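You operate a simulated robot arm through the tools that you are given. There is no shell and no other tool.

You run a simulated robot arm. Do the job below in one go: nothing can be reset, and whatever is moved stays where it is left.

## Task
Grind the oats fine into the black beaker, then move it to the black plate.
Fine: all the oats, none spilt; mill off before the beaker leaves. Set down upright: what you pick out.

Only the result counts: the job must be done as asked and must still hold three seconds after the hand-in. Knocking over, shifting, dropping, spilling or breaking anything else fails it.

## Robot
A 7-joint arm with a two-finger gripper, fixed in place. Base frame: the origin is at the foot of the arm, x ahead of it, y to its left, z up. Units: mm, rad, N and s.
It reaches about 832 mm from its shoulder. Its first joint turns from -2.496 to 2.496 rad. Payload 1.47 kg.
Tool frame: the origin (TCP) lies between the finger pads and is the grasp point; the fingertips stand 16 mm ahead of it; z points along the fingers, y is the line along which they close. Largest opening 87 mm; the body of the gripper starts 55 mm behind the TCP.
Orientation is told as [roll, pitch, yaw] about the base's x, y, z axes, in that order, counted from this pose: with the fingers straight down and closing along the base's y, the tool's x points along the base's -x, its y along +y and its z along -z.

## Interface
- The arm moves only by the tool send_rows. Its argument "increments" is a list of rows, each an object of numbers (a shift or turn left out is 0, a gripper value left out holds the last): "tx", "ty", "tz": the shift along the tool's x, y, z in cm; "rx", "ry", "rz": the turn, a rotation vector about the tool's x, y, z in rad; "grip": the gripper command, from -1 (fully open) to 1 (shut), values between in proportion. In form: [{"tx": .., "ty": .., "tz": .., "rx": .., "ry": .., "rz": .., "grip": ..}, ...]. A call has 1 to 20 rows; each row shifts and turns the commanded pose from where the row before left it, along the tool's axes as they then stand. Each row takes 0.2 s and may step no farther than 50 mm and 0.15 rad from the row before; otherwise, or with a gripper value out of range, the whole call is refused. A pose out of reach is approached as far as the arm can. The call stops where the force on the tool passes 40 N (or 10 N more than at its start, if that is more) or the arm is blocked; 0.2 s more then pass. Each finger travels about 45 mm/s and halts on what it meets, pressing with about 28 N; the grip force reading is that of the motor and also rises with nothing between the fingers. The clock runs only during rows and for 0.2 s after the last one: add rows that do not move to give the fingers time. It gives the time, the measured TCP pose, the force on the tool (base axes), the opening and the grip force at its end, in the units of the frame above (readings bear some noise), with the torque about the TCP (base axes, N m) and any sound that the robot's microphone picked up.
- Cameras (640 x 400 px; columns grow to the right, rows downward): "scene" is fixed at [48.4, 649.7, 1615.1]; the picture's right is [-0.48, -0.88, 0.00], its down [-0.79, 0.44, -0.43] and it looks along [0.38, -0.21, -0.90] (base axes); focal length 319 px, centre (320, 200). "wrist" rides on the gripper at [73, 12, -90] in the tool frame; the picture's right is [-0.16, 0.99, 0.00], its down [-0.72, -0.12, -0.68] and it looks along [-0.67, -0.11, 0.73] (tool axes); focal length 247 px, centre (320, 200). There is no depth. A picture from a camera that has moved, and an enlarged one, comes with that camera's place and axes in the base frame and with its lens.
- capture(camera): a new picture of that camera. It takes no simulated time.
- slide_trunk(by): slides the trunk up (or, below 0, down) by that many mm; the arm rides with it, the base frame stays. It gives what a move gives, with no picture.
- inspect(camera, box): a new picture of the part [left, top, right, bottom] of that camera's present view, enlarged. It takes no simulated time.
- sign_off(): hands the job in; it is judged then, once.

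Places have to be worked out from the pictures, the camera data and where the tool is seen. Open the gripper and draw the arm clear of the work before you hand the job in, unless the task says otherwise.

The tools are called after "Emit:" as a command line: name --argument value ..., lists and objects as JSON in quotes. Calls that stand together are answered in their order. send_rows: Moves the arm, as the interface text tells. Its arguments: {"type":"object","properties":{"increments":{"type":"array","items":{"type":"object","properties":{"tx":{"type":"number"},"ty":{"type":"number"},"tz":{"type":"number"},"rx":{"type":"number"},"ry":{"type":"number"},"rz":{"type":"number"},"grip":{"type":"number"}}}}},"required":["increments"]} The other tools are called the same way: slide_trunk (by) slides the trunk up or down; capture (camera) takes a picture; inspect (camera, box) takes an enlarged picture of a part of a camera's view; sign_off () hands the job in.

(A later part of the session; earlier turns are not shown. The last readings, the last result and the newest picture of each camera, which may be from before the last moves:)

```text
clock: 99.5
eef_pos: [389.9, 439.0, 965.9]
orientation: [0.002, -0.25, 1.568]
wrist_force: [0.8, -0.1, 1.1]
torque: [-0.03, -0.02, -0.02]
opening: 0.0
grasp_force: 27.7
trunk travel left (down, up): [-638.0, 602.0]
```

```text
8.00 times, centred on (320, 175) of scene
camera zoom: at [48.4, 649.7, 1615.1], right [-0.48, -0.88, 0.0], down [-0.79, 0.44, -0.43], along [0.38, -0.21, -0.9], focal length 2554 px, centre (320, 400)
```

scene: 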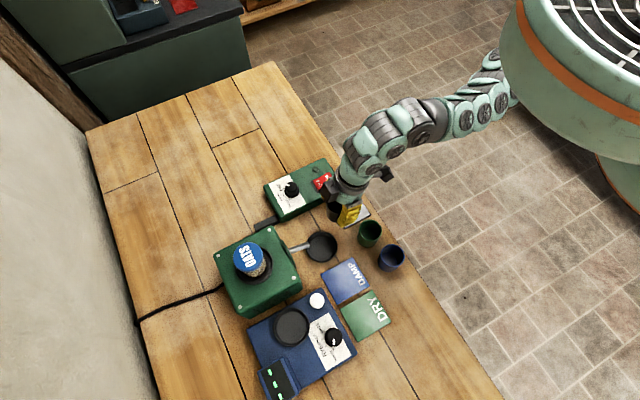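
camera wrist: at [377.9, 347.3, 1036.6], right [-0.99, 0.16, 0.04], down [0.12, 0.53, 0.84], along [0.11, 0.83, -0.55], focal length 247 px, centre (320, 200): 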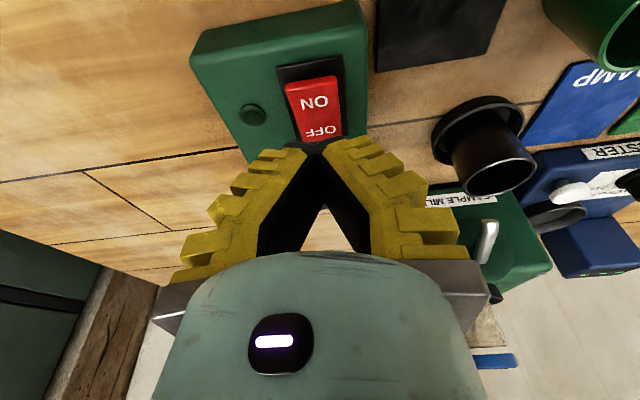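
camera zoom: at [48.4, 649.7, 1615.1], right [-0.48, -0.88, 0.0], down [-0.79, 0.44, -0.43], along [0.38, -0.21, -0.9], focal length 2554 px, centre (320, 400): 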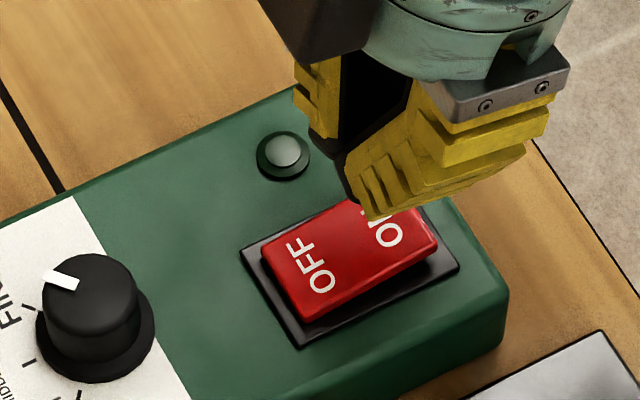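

The closed fingertips are above the ON end. I descend to just above it.

Emit:
send_rows --increments '[{"tx": 0.17, "tz": 1.2}, {"tx": 0.17, "tz": 1.2}, {"tx": 0.12, "tz": 0.9}, {}]'

Emit:
capture --camera "wrist"

Emit:
inspect --camera "scene" --box '[280, 150, 360, 200]'

```text
clock: 100.5
eef_pos: [390.3, 444.1, 932.6]
orientation: [0.003, -0.249, 1.567]
wrist_force: [-0.7, 1.0, -0.9]
torque: [-0.03, 0.01, 0.0]
opening: 0.0
grasp_force: 28.5
trunk travel left (down, up): [-638.0, 602.0]
```

```text
taken
camera wrist: at [378.5, 351.0, 1002.6], right [-0.99, 0.16, 0.04], down [0.12, 0.53, 0.84], along [0.11, 0.83, -0.54], focal length 247 px, centre (320, 200)
```

wrist: 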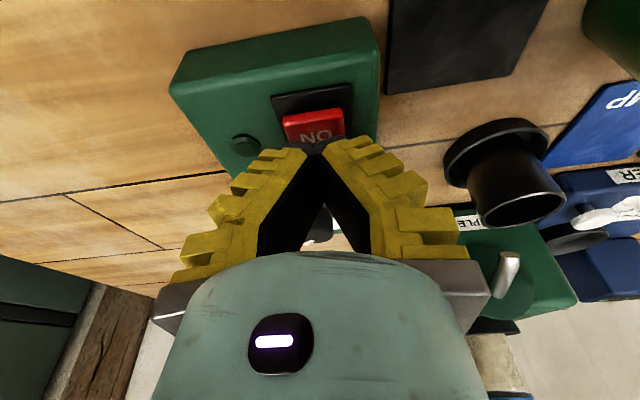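

```text
8.00 times, centred on (320, 175) of scene
camera zoom: at [48.4, 649.7, 1615.1], right [-0.48, -0.88, 0.0], down [-0.79, 0.44, -0.43], along [0.38, -0.21, -0.9], focal length 2554 px, centre (320, 400)
```

zoom: 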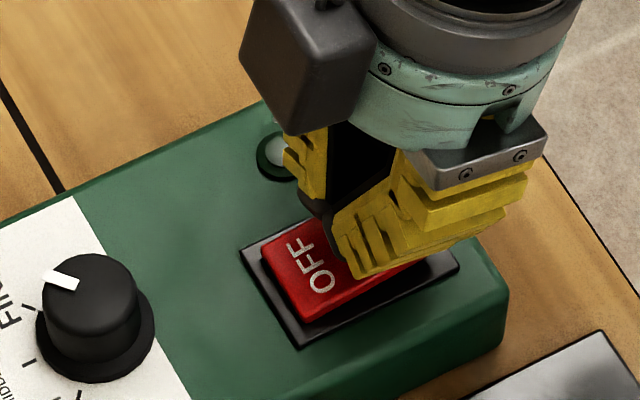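

The tips look a little too close to the pivot. I shift 9 mm toward −y, then press down slowly.

Emit:
send_rows --increments '[{"tx": 0.87, "tz": -0.22}, {"tx": 0.1, "tz": 0.39}, {"tx": 0.1, "tz": 0.39}, {}]'

Emit:
capture --camera "wrist"

Emit:
inspect --camera "scene" --box '[280, 150, 360, 200]'

```text
clock: 101.5
eef_pos: [389.9, 435.4, 925.8]
orientation: [0.002, -0.252, 1.567]
wrist_force: [-0.4, 0.2, 0.0]
torque: [-0.02, -0.02, -0.03]
opening: 0.0
grasp_force: 27.8
trunk travel left (down, up): [-638.0, 602.0]
```

```text
taken
camera wrist: at [378.3, 342.4, 995.1], right [-0.99, 0.16, 0.04], down [0.12, 0.53, 0.84], along [0.11, 0.83, -0.55], focal length 247 px, centre (320, 200)
```

wrist: 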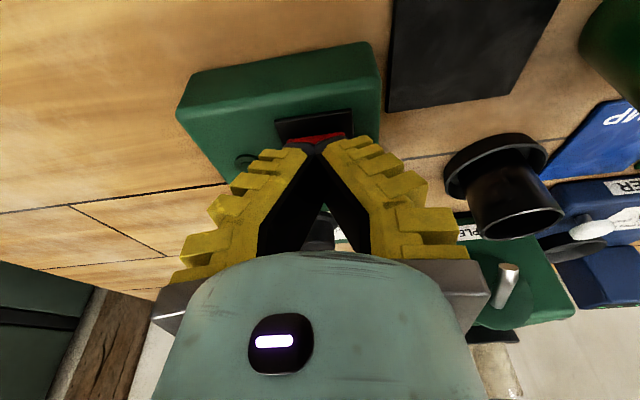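

```text
8.00 times, centred on (320, 175) of scene
camera zoom: at [48.4, 649.7, 1615.1], right [-0.48, -0.88, 0.0], down [-0.79, 0.44, -0.43], along [0.38, -0.21, -0.9], focal length 2554 px, centre (320, 400)
```

zoom: 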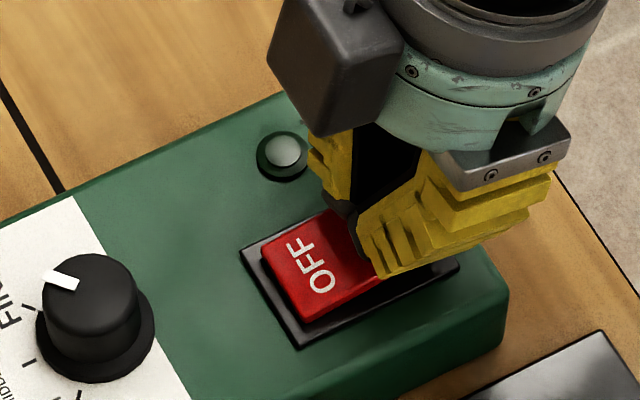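

The tips are right above the ON end. I press in 2 mm steps, watching the force and sound.

Emit:
send_rows --increments '[{"tx": 0.05, "tz": 0.19}, {"tx": 0.05, "tz": 0.19}, {}]'

Emit:
send_rows --increments '[{"tx": 0.05, "tz": 0.19}, {"tx": 0.05, "tz": 0.19}, {}]'

Emit:
inspect --camera "scene" --box '[280, 150, 360, 200]'

```text
clock: 102.3
eef_pos: [388.8, 435.4, 920.6]
orientation: [0.001, -0.249, 1.566]
wrist_force: [-0.3, 0.8, 1.4]
torque: [0.03, 0.0, -0.03]
opening: 0.0
grasp_force: 28.4
trunk travel left (down, up): [-638.0, 602.0]
```

```text
clock: 103.1
eef_pos: [388.7, 436.1, 916.5]
orientation: [0.002, -0.248, 1.567]
wrist_force: [-1.0, -0.1, 0.4]
torque: [-0.01, 0.03, 0.01]
opening: 0.0
grasp_force: 28.3
trunk travel left (down, up): [-638.0, 602.0]
```

```text
8.00 times, centred on (320, 175) of scene
camera zoom: at [48.4, 649.7, 1615.1], right [-0.48, -0.88, 0.0], down [-0.79, 0.44, -0.43], along [0.38, -0.21, -0.9], focal length 2554 px, centre (320, 400)
```

zoom: 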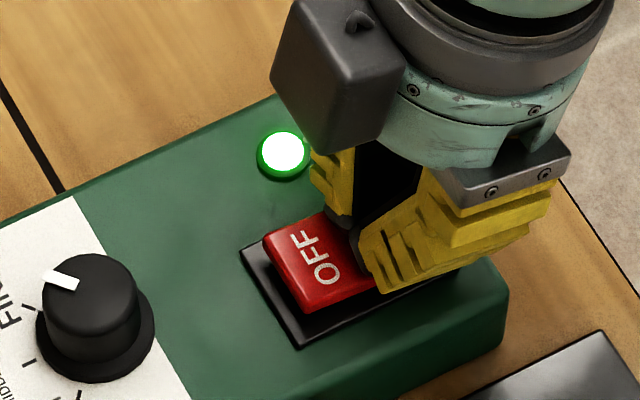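

The lamp is lit, so the mill is on. I check at once how the stream falls, before any further time passes.

Emit:
inspect --camera "scene" --box '[280, 210, 360, 260]'

Emit:
inspect --camera "scene" --box '[200, 220, 300, 310]'

Emit:
inspect --camera "wrist" --box '[420, 110, 600, 260]'

```text
8.00 times, centred on (320, 235) of scene
camera zoom: at [48.4, 649.7, 1615.1], right [-0.48, -0.88, 0.0], down [-0.79, 0.44, -0.43], along [0.38, -0.21, -0.9], focal length 2554 px, centre (320, -80)
```

zoom: 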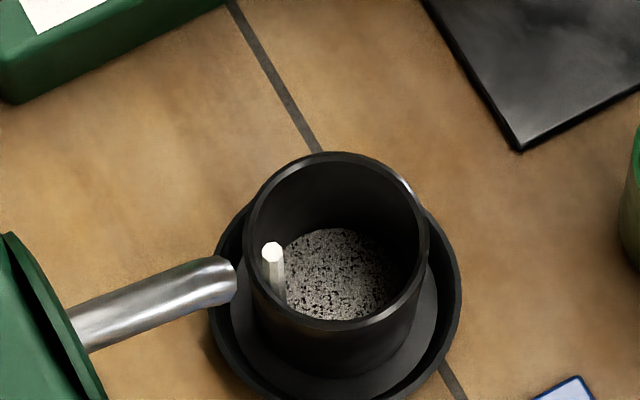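

```text
4.44 times, centred on (250, 265) of scene
camera zoom: at [48.4, 649.7, 1615.1], right [-0.48, -0.88, 0.0], down [-0.79, 0.44, -0.43], along [0.38, -0.21, -0.9], focal length 1419 px, centre (631, -89)
```

zoom: 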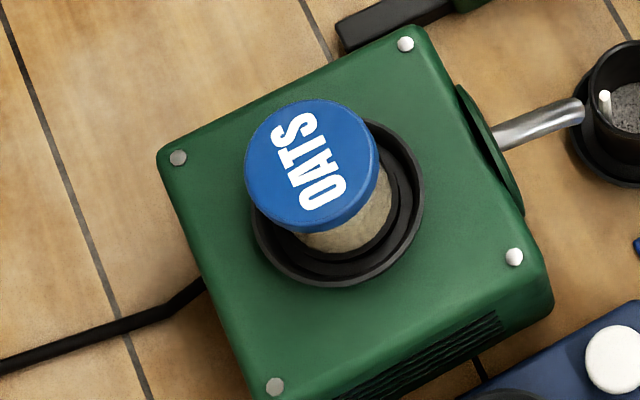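

```text
2.67 times, centred on (510, 185) of wrist
camera zoom: at [377.7, 341.9, 986.1], right [-0.99, 0.16, 0.04], down [0.12, 0.53, 0.84], along [0.11, 0.83, -0.55], focal length 659 px, centre (-187, 240)
```

zoom: 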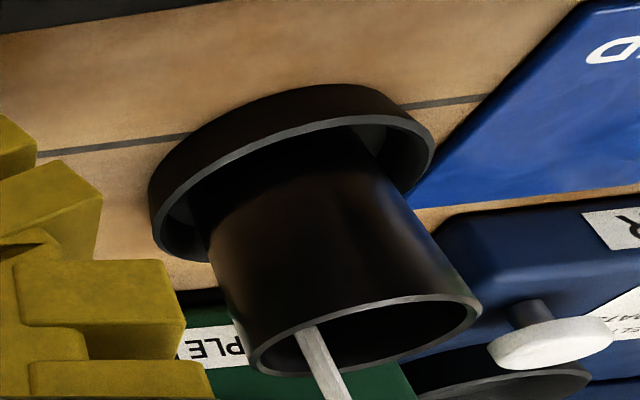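

The stream falls inside the beaker. I lift off the switch, hover near its OFF end, and wait.

Emit:
send_rows --increments '[{"tx": -0.25, "tz": -0.97}, {"tx": -0.5, "tz": -1.94}, {"tx": -2.0, "tz": 0.5}, {"tx": -1.9, "tz": 0.49}, {}, {}, {}]'

Emit:
inspect --camera "scene" --box '[280, 210, 360, 260]'

Emit:
inspect --camera "scene" --box '[200, 220, 300, 310]'

```text
clock: 104.7
eef_pos: [392.3, 476.1, 947.7]
orientation: [0.001, -0.248, 1.569]
wrist_force: [-0.2, 0.5, 0.3]
torque: [-0.02, -0.02, 0.01]
opening: 0.0
grasp_force: 28.2
trunk travel left (down, up): [-638.0, 602.0]
```

```text
8.00 times, centred on (320, 235) of scene
camera zoom: at [48.4, 649.7, 1615.1], right [-0.48, -0.88, 0.0], down [-0.79, 0.44, -0.43], along [0.38, -0.21, -0.9], focal length 2554 px, centre (320, -80)
```

zoom: 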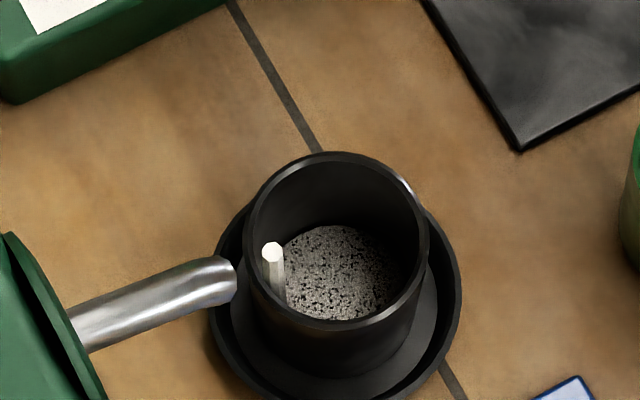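

```text
4.44 times, centred on (250, 265) of scene
camera zoom: at [48.4, 649.7, 1615.1], right [-0.48, -0.88, 0.0], down [-0.79, 0.44, -0.43], along [0.38, -0.21, -0.9], focal length 1419 px, centre (631, -89)
```

zoom: 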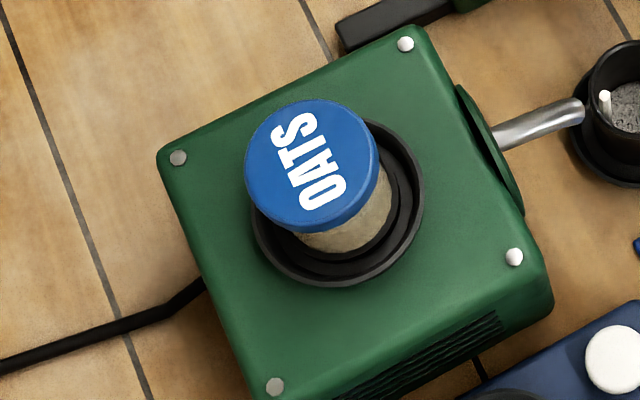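

The stream is still running. I wait a few more seconds, checking repeatedly.

Emit:
send_rows --increments '[{}, {}, {}, {}, {}, {}, {}, {}, {}, {}, {}, {}, {}, {}, {}]'

Emit:
inspect --camera "scene" --box '[280, 210, 360, 260]'

Emit:
inspect --camera "scene" --box '[230, 230, 290, 300]'

```text
clock: 107.9
eef_pos: [391.5, 475.5, 948.3]
orientation: [0.002, -0.248, 1.567]
wrist_force: [0.6, 0.3, 0.6]
torque: [-0.01, -0.01, -0.01]
opening: 0.3
grasp_force: 27.9
trunk travel left (down, up): [-638.0, 602.0]
```

```text
8.00 times, centred on (320, 235) of scene
camera zoom: at [48.4, 649.7, 1615.1], right [-0.48, -0.88, 0.0], down [-0.79, 0.44, -0.43], along [0.38, -0.21, -0.9], focal length 2554 px, centre (320, -80)
```

zoom: 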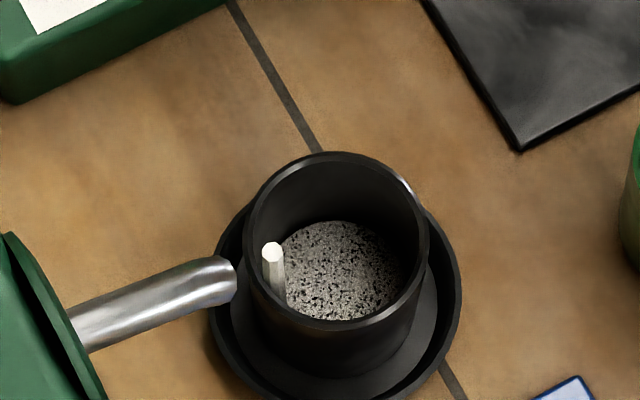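

```text
5.71 times, centred on (260, 265) of scene
camera zoom: at [48.4, 649.7, 1615.1], right [-0.48, -0.88, 0.0], down [-0.79, 0.44, -0.43], along [0.38, -0.21, -0.9], focal length 1824 px, centre (663, -171)
```

zoom: 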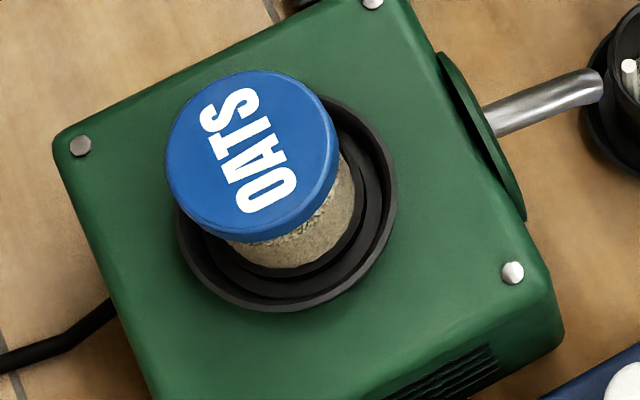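

The level in the jar is just starting to drop below the cap. I keep waiting.

Emit:
send_rows --increments '[{}, {}, {}, {}, {}, {}, {}, {}, {}, {}, {}, {}, {}, {}, {}, {}, {}, {}, {}, {}]'

Emit:
send_rows --increments '[{}, {}, {}, {}, {}, {}, {}, {}, {}, {}, {}, {}, {}, {}, {}, {}, {}, {}, {}, {}]'

Emit:
inspect --camera "scene" --box '[280, 210, 360, 260]'

Emit:
inspect --camera "scene" --box '[230, 230, 290, 300]'

```text
clock: 112.1
eef_pos: [391.4, 475.6, 948.7]
orientation: [0.003, -0.248, 1.566]
wrist_force: [-0.9, -0.1, 1.1]
torque: [0.04, 0.03, 0.01]
opening: 0.0
grasp_force: 27.9
trunk travel left (down, up): [-638.0, 602.0]
```

```text
clock: 116.3
eef_pos: [391.8, 477.0, 948.3]
orientation: [0.0, -0.247, 1.566]
wrist_force: [-0.6, -0.4, -0.5]
torque: [-0.02, 0.02, -0.01]
opening: 0.0
grasp_force: 28.0
trunk travel left (down, up): [-638.0, 602.0]
```

```text
8.00 times, centred on (320, 235) of scene
camera zoom: at [48.4, 649.7, 1615.1], right [-0.48, -0.88, 0.0], down [-0.79, 0.44, -0.43], along [0.38, -0.21, -0.9], focal length 2554 px, centre (320, -80)
```

zoom: 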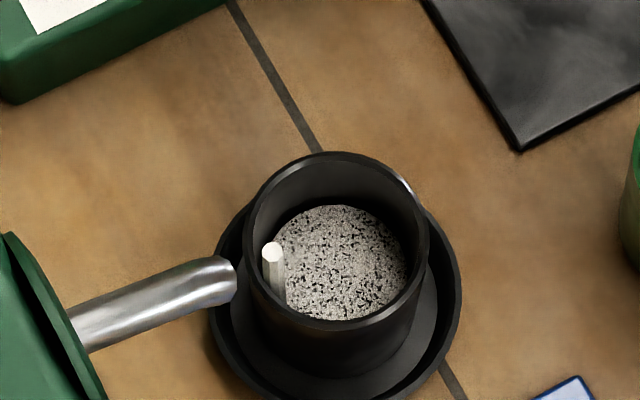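

```text
5.71 times, centred on (260, 265) of scene
camera zoom: at [48.4, 649.7, 1615.1], right [-0.48, -0.88, 0.0], down [-0.79, 0.44, -0.43], along [0.38, -0.21, -0.9], focal length 1824 px, centre (663, -171)
```

zoom: 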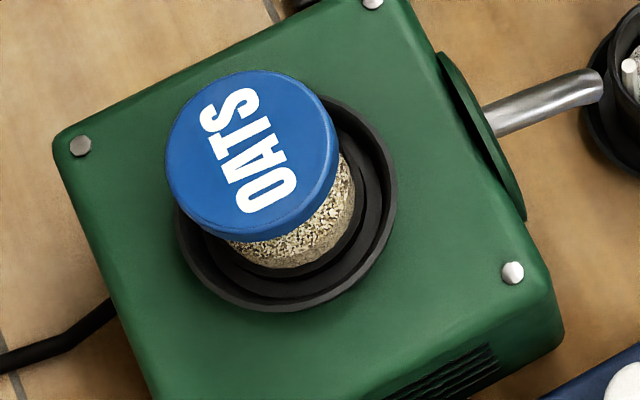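

The level in the beaker is rising and nothing is spilt. I continue waiting.

Emit:
send_rows --increments '[{}, {}, {}, {}, {}, {}, {}, {}, {}, {}, {}, {}, {}, {}, {}, {}, {}, {}, {}, {}]'

Emit:
send_rows --increments '[{}, {}, {}, {}, {}, {}, {}, {}, {}, {}, {}, {}, {}, {}, {}, {}, {}, {}, {}, {}]'

Emit:
inspect --camera "scene" --box '[280, 210, 360, 260]'

Emit:
inspect --camera "scene" --box '[230, 230, 290, 300]'

```text
clock: 120.5
eef_pos: [392.7, 475.4, 948.2]
orientation: [0.001, -0.249, 1.568]
wrist_force: [0.3, -0.3, 0.1]
torque: [0.0, 0.02, 0.01]
opening: 0.0
grasp_force: 28.1
trunk travel left (down, up): [-638.0, 602.0]
```

```text
clock: 124.7
eef_pos: [392.7, 475.4, 947.7]
orientation: [0.001, -0.249, 1.568]
wrist_force: [0.3, 0.5, 0.1]
torque: [0.0, -0.01, -0.01]
opening: 0.0
grasp_force: 28.5
trunk travel left (down, up): [-638.0, 602.0]
```

```text
8.00 times, centred on (320, 235) of scene
camera zoom: at [48.4, 649.7, 1615.1], right [-0.48, -0.88, 0.0], down [-0.79, 0.44, -0.43], along [0.38, -0.21, -0.9], focal length 2554 px, centre (320, -80)
```

zoom: 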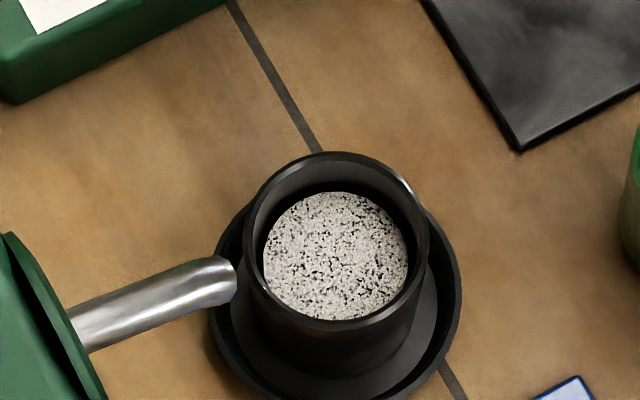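

```text
5.71 times, centred on (260, 265) of scene
camera zoom: at [48.4, 649.7, 1615.1], right [-0.48, -0.88, 0.0], down [-0.79, 0.44, -0.43], along [0.38, -0.21, -0.9], focal length 1824 px, centre (663, -171)
```

zoom: 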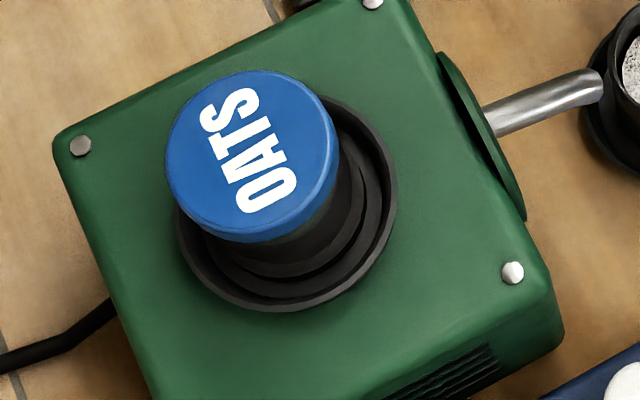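

The stream has stopped and the jar is empty. I wait briefly, then go down on the OFF end.

Emit:
send_rows --increments '[{}, {}, {}, {}, {"tx": -0.19, "tz": 0.05}, {"tx": 0.25, "tz": 0.97}, {"tx": 0.25, "tz": 0.97}, {}]'

Emit:
capture --camera "wrist"

Emit:
inspect --camera "scene" --box '[280, 150, 360, 200]'

Emit:
inspect --camera "scene" --box '[280, 210, 360, 260]'

```text
clock: 126.5
eef_pos: [390.4, 477.9, 927.4]
orientation: [0.003, -0.248, 1.566]
wrist_force: [0.0, 0.6, 0.0]
torque: [0.02, 0.01, 0.02]
opening: 0.0
grasp_force: 27.3
trunk travel left (down, up): [-638.0, 602.0]
```

```text
taken
camera wrist: at [379.2, 385.1, 997.3], right [-0.99, 0.16, 0.04], down [0.12, 0.53, 0.84], along [0.11, 0.83, -0.55], focal length 247 px, centre (320, 200)
```

wrist: 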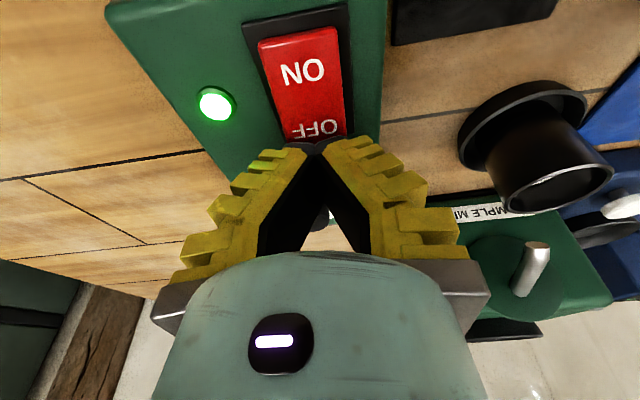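

```text
8.00 times, centred on (320, 175) of scene
camera zoom: at [48.4, 649.7, 1615.1], right [-0.48, -0.88, 0.0], down [-0.79, 0.44, -0.43], along [0.38, -0.21, -0.9], focal length 2554 px, centre (320, 400)
```

zoom: 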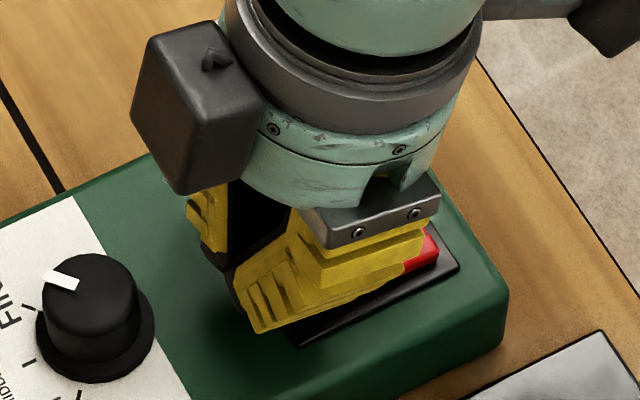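

```text
8.00 times, centred on (320, 235) of scene
camera zoom: at [48.4, 649.7, 1615.1], right [-0.48, -0.88, 0.0], down [-0.79, 0.44, -0.43], along [0.38, -0.21, -0.9], focal length 2554 px, centre (320, -80)
```

zoom: 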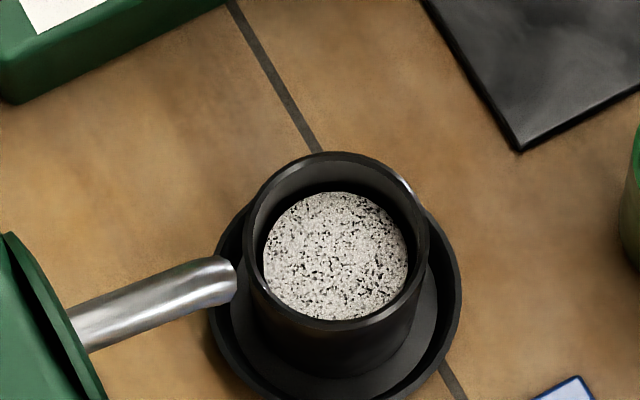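

The level is unchanged, so the grind is complete. I press the OFF end in small steps.

Emit:
send_rows --increments '[{"tx": 0.05, "tz": 0.19}, {"tx": 0.05, "tz": 0.19}, {"tx": 0.05, "tz": 0.19}, {}]'

Emit:
send_rows --increments '[{"tx": 0.05, "tz": 0.19}, {"tx": 0.05, "tz": 0.19}, {}]'

Emit:
capture --camera "wrist"

```text
clock: 127.5
eef_pos: [388.7, 478.3, 921.7]
orientation: [0.001, -0.249, 1.567]
wrist_force: [0.0, 0.9, 0.9]
torque: [-0.01, -0.03, 0.02]
opening: 0.0
grasp_force: 28.3
trunk travel left (down, up): [-638.0, 602.0]
```

```text
clock: 128.3
eef_pos: [389.4, 477.5, 918.5]
orientation: [0.003, -0.251, 1.567]
wrist_force: [0.5, -0.2, -0.1]
torque: [-0.02, 0.0, 0.02]
opening: 0.0
grasp_force: 27.8
trunk travel left (down, up): [-638.0, 602.0]
```

```text
taken
camera wrist: at [377.9, 383.6, 986.8], right [-0.99, 0.16, 0.04], down [0.12, 0.53, 0.84], along [0.11, 0.83, -0.55], focal length 247 px, centre (320, 200)
```

wrist: 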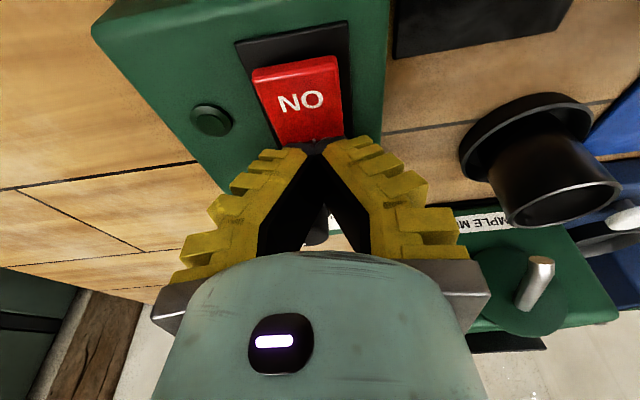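

The lamp is off and the rocker is back at OFF. I lift clear, open the fingers and return to the approach point in front of the beaker.

Emit:
send_rows --increments '[{"tx": -0.25, "tz": -0.97}, {"tx": -0.75, "tz": -2.9}, {"ty": 3.4, "tx": 0.15}, {"ty": 3.4, "tx": 0.1, "grip": -0.32}, {"ty": 3.4, "grip": -0.32}, {"ty": 3.5}, {}, {}]'

Emit:
capture --camera "wrist"

Emit:
inspect --camera "scene" --box '[270, 150, 366, 210]'

```text
clock: 130.1
eef_pos: [252.2, 474.8, 958.2]
orientation: [0.002, -0.246, 1.567]
wrist_force: [0.1, -1.0, -0.6]
torque: [0.0, 0.02, -0.02]
opening: 62.2
grasp_force: 2.7
trunk travel left (down, up): [-638.0, 602.0]
```

```text
taken
camera wrist: at [241.1, 381.7, 1027.7], right [-0.99, 0.16, 0.04], down [0.12, 0.53, 0.84], along [0.11, 0.83, -0.55], focal length 247 px, centre (320, 200)
```

wrist: 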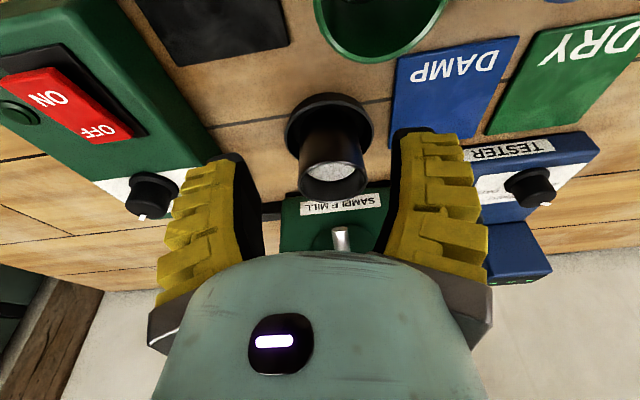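

```text
6.67 times, centred on (318, 180) of scene
camera zoom: at [48.4, 649.7, 1615.1], right [-0.48, -0.88, 0.0], down [-0.79, 0.44, -0.43], along [0.38, -0.21, -0.9], focal length 2128 px, centre (333, 333)
```

zoom: 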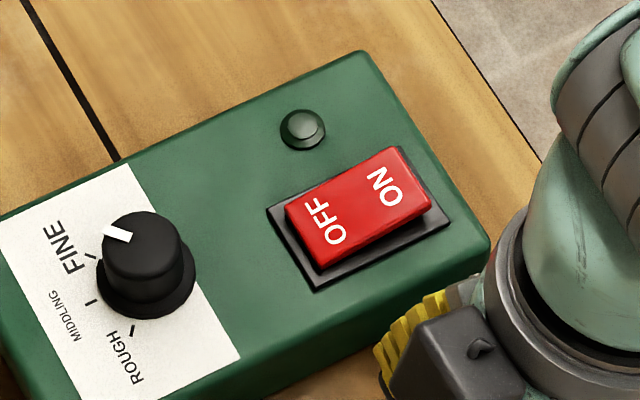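

The mill is off, the knob is on FINE and the meal sits in the beaker. I approach it along the same path I left by.

Emit:
send_rows --increments '[{"tx": -1.5, "tz": 2.0}, {"tx": -1.5, "tz": 2.0}, {"tx": -1.0, "tz": 2.0}, {}]'

Emit:
capture --camera "wrist"

```text
clock: 131.1
eef_pos: [254.2, 530.3, 909.4]
orientation: [0.003, -0.25, 1.565]
wrist_force: [0.3, -1.0, 0.2]
torque: [0.03, 0.0, -0.02]
opening: 62.1
grasp_force: 3.8
trunk travel left (down, up): [-638.0, 602.0]
```

```text
taken
camera wrist: at [242.3, 436.0, 978.9], right [-0.99, 0.16, 0.04], down [0.12, 0.53, 0.84], along [0.11, 0.83, -0.55], focal length 247 px, centre (320, 200)
```

wrist: 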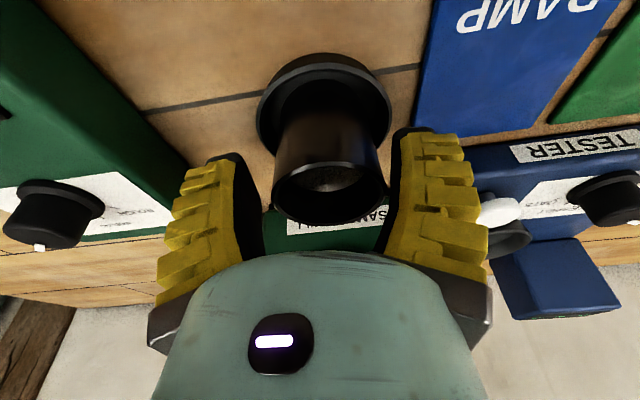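

The beaker is about 2.5 mm to −x of the hand's centre. I correct that and finish the descent.

Emit:
send_rows --increments '[{"ty": 0.25}, {"tx": -0.07, "tz": 0.63}, {"tx": -0.07, "tz": 0.63}, {}]'

Emit:
capture --camera "wrist"

```text
clock: 132.1
eef_pos: [248.9, 533.2, 896.8]
orientation: [0.003, -0.25, 1.567]
wrist_force: [0.1, -0.2, -0.4]
torque: [-0.01, 0.04, 0.01]
opening: 62.2
grasp_force: 3.2
trunk travel left (down, up): [-638.0, 602.0]
```

```text
taken
camera wrist: at [238.0, 440.0, 965.7], right [-0.99, 0.16, 0.04], down [0.12, 0.53, 0.84], along [0.11, 0.83, -0.55], focal length 247 px, centre (320, 200)
```

wrist: 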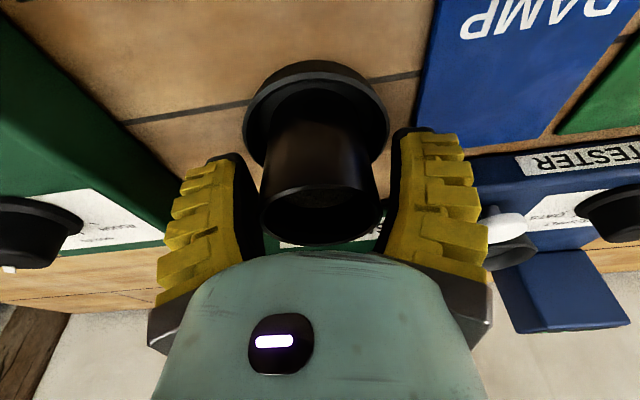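

The beaker is centred between the fingers with no contact force. I close on it.

Emit:
send_rows --increments '[{"grip": 0.05}, {"grip": 0.3}, {"grip": 0.7}, {"grip": 1}, {"grip": 1}, {"grip": 1}]'

Emit:
capture --camera "wrist"

```text
clock: 133.5
eef_pos: [249.5, 533.0, 896.0]
orientation: [0.002, -0.251, 1.566]
wrist_force: [-0.1, 0.4, 1.0]
torque: [0.0, 0.05, 0.02]
opening: 53.0
grasp_force: 28.0
trunk travel left (down, up): [-638.0, 602.0]
```

```text
taken
camera wrist: at [238.0, 440.0, 965.8], right [-0.99, 0.16, 0.04], down [0.12, 0.53, 0.84], along [0.11, 0.83, -0.55], focal length 247 px, centre (320, 200)
```

wrist: 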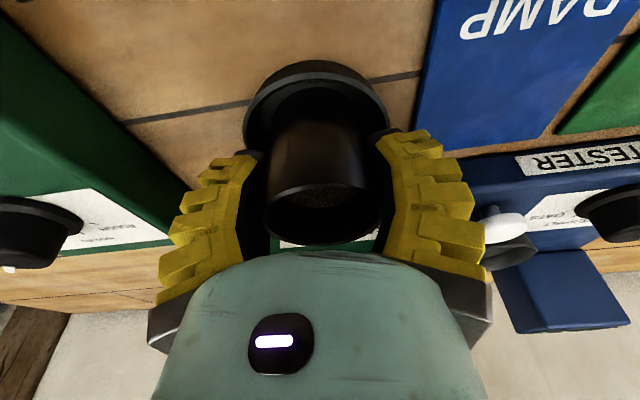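

The grip is firm at 53 mm. I lift 16 mm gently, retracing the path that cleared both the tray rim and the spout.

Emit:
send_rows --increments '[{"tx": -0.07, "tz": -0.29}, {"tx": -0.1, "tz": -0.39}, {"tx": -0.12, "tz": -0.48}, {"tx": -0.11, "tz": -0.43}, {}]'

Emit:
inspect --camera "wrist" --box '[220, 30, 420, 255]'

Emit:
inspect --camera "scene" --box '[280, 210, 360, 260]'

```text
clock: 134.7
eef_pos: [251.2, 533.0, 911.5]
orientation: [0.003, -0.247, 1.566]
wrist_force: [0.0, -0.1, -1.0]
torque: [-0.02, 0.01, -0.02]
opening: 52.6
grasp_force: 27.3
trunk travel left (down, up): [-638.0, 602.0]
```

```text
1.78 times, centred on (320, 142) of wrist
camera zoom: at [238.8, 440.2, 982.3], right [-0.99, 0.16, 0.04], down [0.12, 0.53, 0.84], along [0.11, 0.83, -0.55], focal length 439 px, centre (320, 302)
```

zoom: 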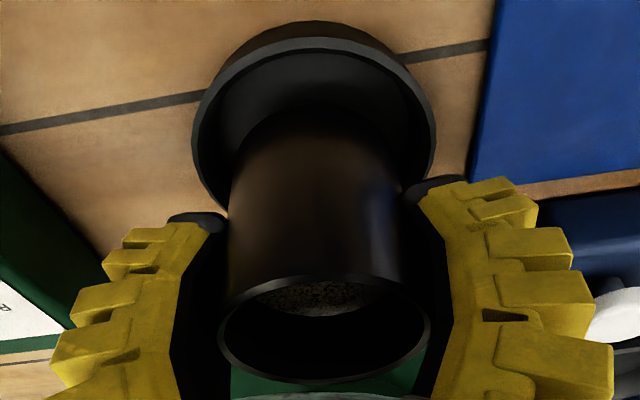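

```text
8.00 times, centred on (320, 235) of scene
camera zoom: at [48.4, 649.7, 1615.1], right [-0.48, -0.88, 0.0], down [-0.79, 0.44, -0.43], along [0.38, -0.21, -0.9], focal length 2554 px, centre (320, -80)
```

zoom: 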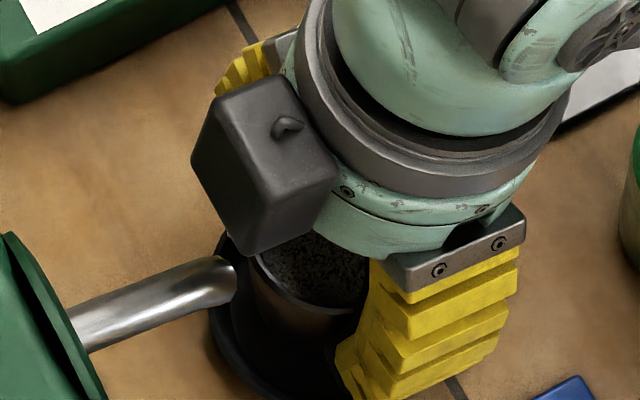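

The beaker is clear of the tray, level and full. I back out with a slight rise, slowly.

Emit:
send_rows --increments '[{"tx": 0.44, "tz": -0.22}, {"tx": 0.73, "tz": -0.39}, {"tx": 0.92, "tz": -0.54}, {"tx": 0.92, "tz": -0.54}, {"tx": 0.92, "tz": -0.54}, {"tx": 0.7, "tz": -0.4}, {}]'

Emit:
capture --camera "wrist"

Emit:
inspect --camera "scene" --box '[280, 190, 376, 260]'

```text
clock: 136.3
eef_pos: [248.6, 487.5, 925.3]
orientation: [0.001, -0.248, 1.567]
wrist_force: [0.1, 0.0, -2.2]
torque: [-0.01, 0.0, -0.01]
opening: 52.8
grasp_force: 27.8
out of reach, approached as far as the arm can: row 6
trunk travel left (down, up): [-638.0, 602.0]
```

```text
taken
camera wrist: at [237.5, 395.5, 994.3], right [-0.99, 0.16, 0.04], down [0.12, 0.53, 0.84], along [0.11, 0.83, -0.55], focal length 247 px, centre (320, 200)
```

wrist: 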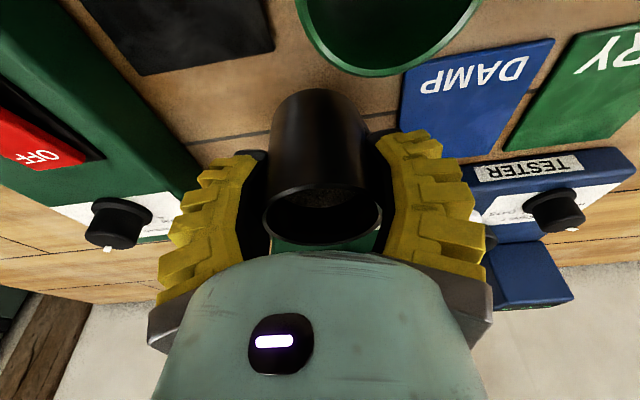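

```text
5.71 times, centred on (328, 225) of scene
camera zoom: at [48.4, 649.7, 1615.1], right [-0.48, -0.88, 0.0], down [-0.79, 0.44, -0.43], along [0.38, -0.21, -0.9], focal length 1824 px, centre (274, 57)
```

zoom: 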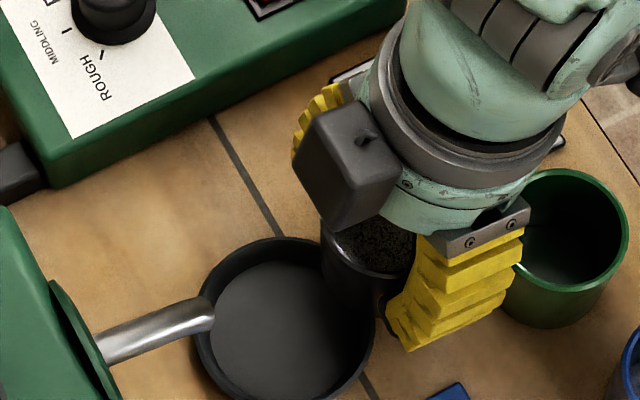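

The tray is clean and the beaker is level. I raise the trunk 30 mm, back to the setting where the turn worked, and move over in x.

Emit:
slide_trunk --by 30

Emit:
send_rows --increments '[{"ty": -0.6, "tz": -0.3}, {"ty": -1.0, "tz": -0.3}, {"ty": -1.0, "tx": 0.3, "tz": -0.3}, {"ty": -1.0, "tx": 0.3, "tz": -0.2}, {"ty": -0.5, "tx": 0.3}, {}]'

```text
clock: 137.1
eef_pos: [248.1, 488.4, 954.1]
orientation: [0.001, -0.248, 1.566]
wrist_force: [-0.3, -0.4, -1.2]
torque: [0.01, 0.0, 0.01]
opening: 53.1
grasp_force: 28.3
trunk travel left (down, up): [-668.0, 572.0]
```

```text
clock: 138.5
eef_pos: [288.5, 477.8, 963.1]
orientation: [0.001, -0.248, 1.566]
wrist_force: [0.1, 0.1, -0.4]
torque: [0.0, -0.01, -0.03]
opening: 52.5
grasp_force: 28.2
trunk travel left (down, up): [-668.0, 572.0]
```

Now I turn back toward yaw 0 over the plate in gentle steps, mirroring the earlier path.

Emit:
send_rows --increments '[{"ty": -0.3, "tx": 0.25, "rz": 0.0969, "rx": 0.0247}, {"ty": -0.3, "tx": 0.25, "rz": 0.0969, "rx": 0.0247}, {"ty": -0.3, "tx": 0.25, "rz": 0.0969, "rx": 0.0247}, {"ty": -0.3, "tx": 0.25, "rz": 0.0969, "rx": 0.0247}, {"ty": -0.3, "tx": 0.25, "rz": 0.0969, "rx": 0.0247}, {"ty": -0.3, "tx": 0.2, "rz": 0.0969, "rx": 0.0247}, {"ty": -0.3, "rz": 0.0969, "rx": 0.0247}, {"ty": -0.3, "rz": 0.0969, "rx": 0.0247}, {}]'

Emit:
capture --camera "wrist"

```text
clock: 140.5
eef_pos: [307.6, 463.0, 957.9]
orientation: [0.001, -0.248, 0.766]
wrist_force: [-0.6, 0.5, -1.7]
torque: [0.01, -0.02, 0.0]
opening: 52.6
grasp_force: 27.5
out of reach, approached as far as the arm can: row 2, 5
trunk travel left (down, up): [-668.0, 572.0]
```

```text
taken
camera wrist: at [233.3, 406.5, 1026.8], right [-0.57, 0.82, 0.04], down [0.47, 0.29, 0.84], along [0.67, 0.5, -0.55], focal length 247 px, centre (320, 200)
```

wrist: 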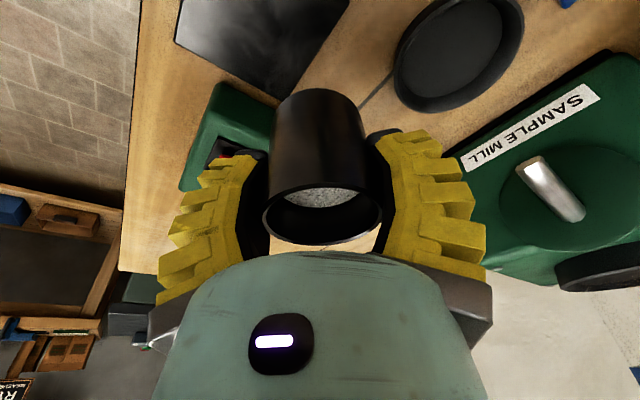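

Good so far. I finish the turn while sliding over the plate's centre.

Emit:
send_rows --increments '[{"ty": -0.5, "tx": 0.2, "rz": 0.0969, "rx": 0.0247}, {"ty": -0.5, "tx": 0.2, "rz": 0.0969, "rx": 0.0247}, {"ty": -0.5, "tx": 0.2, "rz": 0.0969, "rx": 0.0247}, {"ty": -0.5, "tx": 0.2, "rz": 0.0969, "rx": 0.0247}, {"ty": -0.5, "tx": 0.2, "rz": 0.0969, "rx": 0.0247}, {"ty": -0.5, "tx": 0.2, "rz": 0.0969, "rx": 0.0247}, {"ty": -0.5, "tx": 0.1, "rz": 0.0969, "rx": 0.0247}, {}]'

Emit:
capture --camera "wrist"

Emit:
inspect --camera "scene" --box '[310, 170, 406, 230]'

```text
clock: 142.3
eef_pos: [313.7, 426.1, 954.6]
orientation: [-0.005, -0.248, 0.067]
wrist_force: [0.1, -0.1, -1.5]
torque: [0.02, 0.0, -0.01]
opening: 52.5
grasp_force: 27.8
trunk travel left (down, up): [-668.0, 572.0]
```

```text
taken
camera wrist: at [221.0, 432.0, 1023.4], right [0.09, 1.0, 0.03], down [0.54, -0.08, 0.84], along [0.84, -0.06, -0.54], focal length 247 px, centre (320, 200)
```

wrist: 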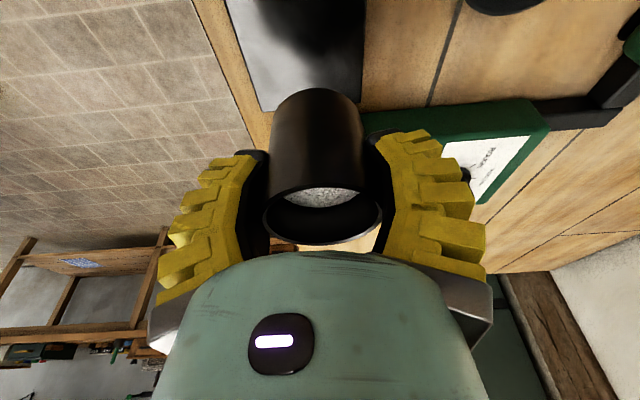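

```text
6.67 times, centred on (358, 200) of scene
camera zoom: at [48.4, 649.7, 1615.1], right [-0.48, -0.88, 0.0], down [-0.79, 0.44, -0.43], along [0.38, -0.21, -0.9], focal length 2128 px, centre (67, 200)
```

zoom: 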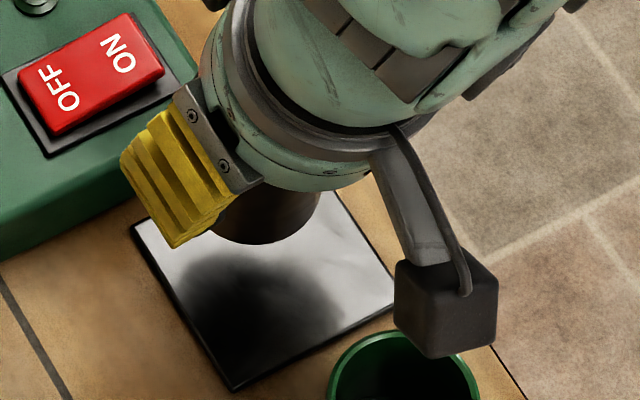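

I centre over the plate and then descend in stages.

Emit:
send_rows --increments '[{"tx": 0.38, "ty": -0.16, "tz": -0.1}, {"tx": 0.38, "ty": -0.16, "tz": -0.1}, {"tx": 0.38, "ty": -0.16, "tz": -0.1}, {"tx": 0.2, "tz": 0.78}, {"tx": 0.25, "tz": 0.97}, {"tx": 0.2, "tz": 0.78}, {}]'

Emit:
capture --camera "wrist"

Emit:
inspect --camera "scene" --box '[310, 170, 406, 230]'

```text
clock: 143.9
eef_pos: [302.9, 424.0, 925.6]
orientation: [-0.001, -0.25, 0.067]
wrist_force: [-0.8, -0.3, -1.3]
torque: [0.02, 0.02, 0.02]
opening: 52.3
grasp_force: 27.9
out of reach, approached as far as the arm can: row 1
trunk travel left (down, up): [-668.0, 572.0]
```

```text
taken
camera wrist: at [209.8, 428.7, 995.8], right [0.09, 1.0, 0.04], down [0.54, -0.08, 0.84], along [0.84, -0.05, -0.54], focal length 247 px, centre (320, 200)
```

wrist: 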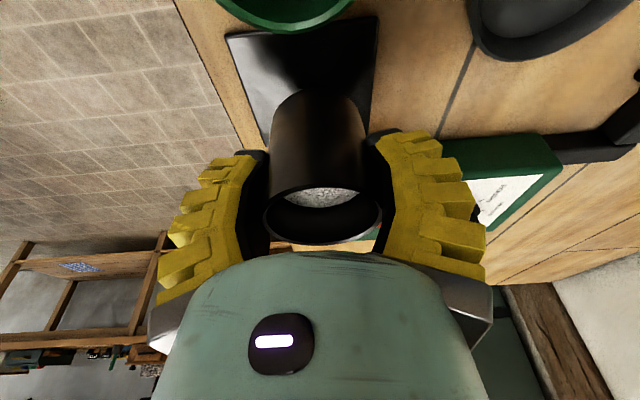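

```text
6.67 times, centred on (358, 200) of scene
camera zoom: at [48.4, 649.7, 1615.1], right [-0.48, -0.88, 0.0], down [-0.79, 0.44, -0.43], along [0.38, -0.21, -0.9], focal length 2128 px, centre (67, 200)
```

zoom: 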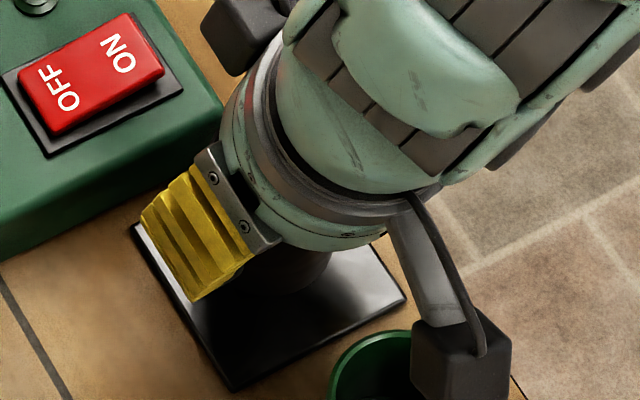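

Still about 3–4 mm off in y; I correct that and continue down slowly.

Emit:
send_rows --increments '[{"ty": -0.35}, {"tx": 0.2, "tz": 0.78}, {"tx": 0.2, "tz": 0.78}, {"tx": 0.1, "tz": 0.39}, {}]'

Emit:
capture --camera "wrist"

Emit:
send_rows --increments '[{"tx": 0.03, "tz": 0.12}, {"tx": 0.03, "tz": 0.12}, {}]'

```text
clock: 145.1
eef_pos: [302.8, 420.1, 905.9]
orientation: [-0.003, -0.248, 0.069]
wrist_force: [0.4, 0.4, -2.0]
torque: [0.02, -0.02, 0.03]
opening: 52.6
grasp_force: 28.5
trunk travel left (down, up): [-668.0, 572.0]
```

```text
taken
camera wrist: at [209.9, 425.6, 975.6], right [0.09, 1.0, 0.04], down [0.54, -0.08, 0.84], along [0.84, -0.05, -0.54], focal length 247 px, centre (320, 200)
```

wrist: 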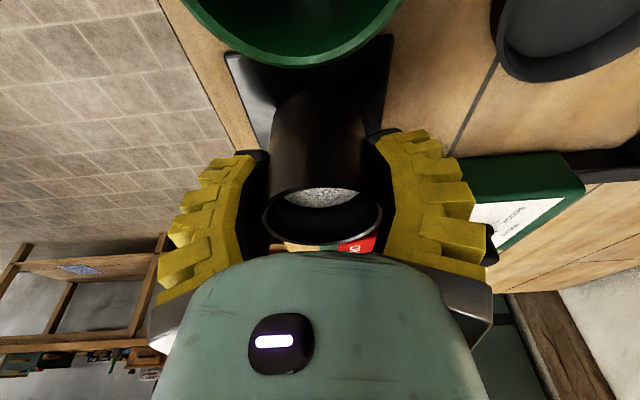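

```text
clock: 145.9
eef_pos: [302.8, 420.0, 901.9]
orientation: [-0.002, -0.249, 0.068]
wrist_force: [-0.2, 1.0, -1.1]
torque: [-0.04, -0.01, -0.01]
opening: 52.7
grasp_force: 28.3
trunk travel left (down, up): [-668.0, 572.0]
```

The base must now be a few millimetres above the plate. I go on in 1 mm steps until contact.

Emit:
send_rows --increments '[{"tx": 0.025, "tz": 0.097}, {"tx": 0.025, "tz": 0.097}, {}]'

Emit:
send_rows --increments '[{"tx": 0.025, "tz": 0.097}, {}]'

Emit:
send_rows --increments '[{"tx": 0.025, "tz": 0.097}, {}]'

```text
clock: 146.7
eef_pos: [303.8, 420.0, 901.1]
orientation: [-0.003, -0.248, 0.067]
wrist_force: [0.4, 0.0, -1.0]
torque: [-0.01, -0.01, -0.01]
opening: 52.7
grasp_force: 28.0
trunk travel left (down, up): [-668.0, 572.0]
```

```text
clock: 147.3
eef_pos: [302.5, 420.7, 899.7]
orientation: [-0.002, -0.248, 0.067]
wrist_force: [-0.4, 1.2, -1.2]
torque: [0.0, -0.02, 0.0]
opening: 52.7
grasp_force: 28.5
trunk travel left (down, up): [-668.0, 572.0]
```

```text
clock: 147.9
eef_pos: [302.8, 419.2, 900.6]
orientation: [-0.003, -0.247, 0.069]
wrist_force: [-0.4, -0.8, -1.8]
torque: [-0.02, 0.02, -0.01]
opening: 52.5
grasp_force: 28.1
trunk travel left (down, up): [-668.0, 572.0]
```

There is no contact force yet, so I continue.

Emit:
send_rows --increments '[{"tx": 0.025, "tz": 0.097}, {}]'

Emit:
send_rows --increments '[{"tx": 0.025, "tz": 0.097}, {}]'

Emit:
send_rows --increments '[{"tx": 0.02, "tz": 0.078}, {}]'

```text
clock: 148.5
eef_pos: [303.4, 420.5, 898.4]
orientation: [-0.001, -0.248, 0.068]
wrist_force: [0.0, 0.3, -0.4]
torque: [0.0, 0.01, 0.01]
opening: 52.7
grasp_force: 28.0
trunk travel left (down, up): [-668.0, 572.0]
```

```text
clock: 149.1
eef_pos: [303.7, 419.4, 897.3]
orientation: [-0.002, -0.248, 0.068]
wrist_force: [0.1, 0.5, -1.9]
torque: [0.01, -0.01, 0.03]
opening: 53.0
grasp_force: 27.9
trunk travel left (down, up): [-668.0, 572.0]
```

```text
clock: 149.7
eef_pos: [303.5, 420.8, 896.9]
orientation: [-0.002, -0.248, 0.069]
wrist_force: [-2.4, -3.7, 12.9]
torque: [0.14, 0.21, 0.1]
opening: 52.6
grasp_force: 28.0
trunk travel left (down, up): [-668.0, 572.0]
```

Contact is firm and nearly flat. I release gradually.

Emit:
send_rows --increments '[{"grip": -0.1}, {"grip": -0.15}, {"grip": -0.2}, {"grip": -0.26}, {"grip": -0.32}, {"grip": -0.32}, {}]'

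Emit:
capture --camera "wrist"

Emit:
inspect --camera "scene" --box '[310, 170, 406, 230]'

```text
clock: 151.3
eef_pos: [302.7, 420.3, 896.4]
orientation: [-0.001, -0.247, 0.069]
wrist_force: [0.6, 0.3, 0.0]
torque: [-0.02, -0.03, -0.02]
opening: 62.1
grasp_force: 3.5
trunk travel left (down, up): [-668.0, 572.0]
```

```text
taken
camera wrist: at [210.1, 424.8, 966.3], right [0.09, 1.0, 0.04], down [0.54, -0.08, 0.84], along [0.84, -0.05, -0.55], focal length 247 px, centre (320, 200)
```

wrist: 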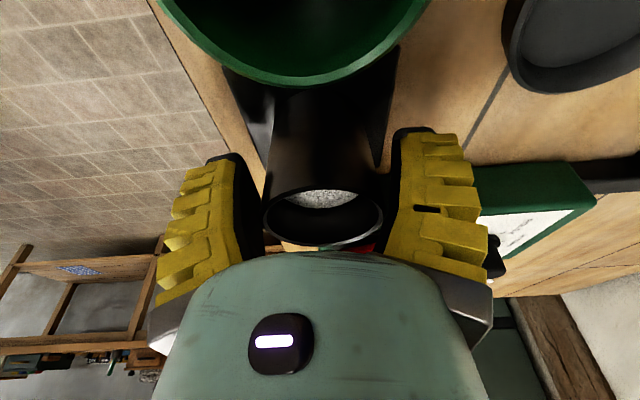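

```text
6.67 times, centred on (358, 200) of scene
camera zoom: at [48.4, 649.7, 1615.1], right [-0.48, -0.88, 0.0], down [-0.79, 0.44, -0.43], along [0.38, -0.21, -0.9], focal length 2128 px, centre (67, 200)
```

zoom: 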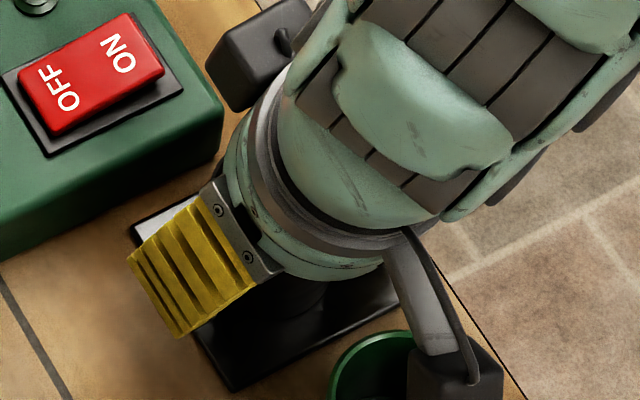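

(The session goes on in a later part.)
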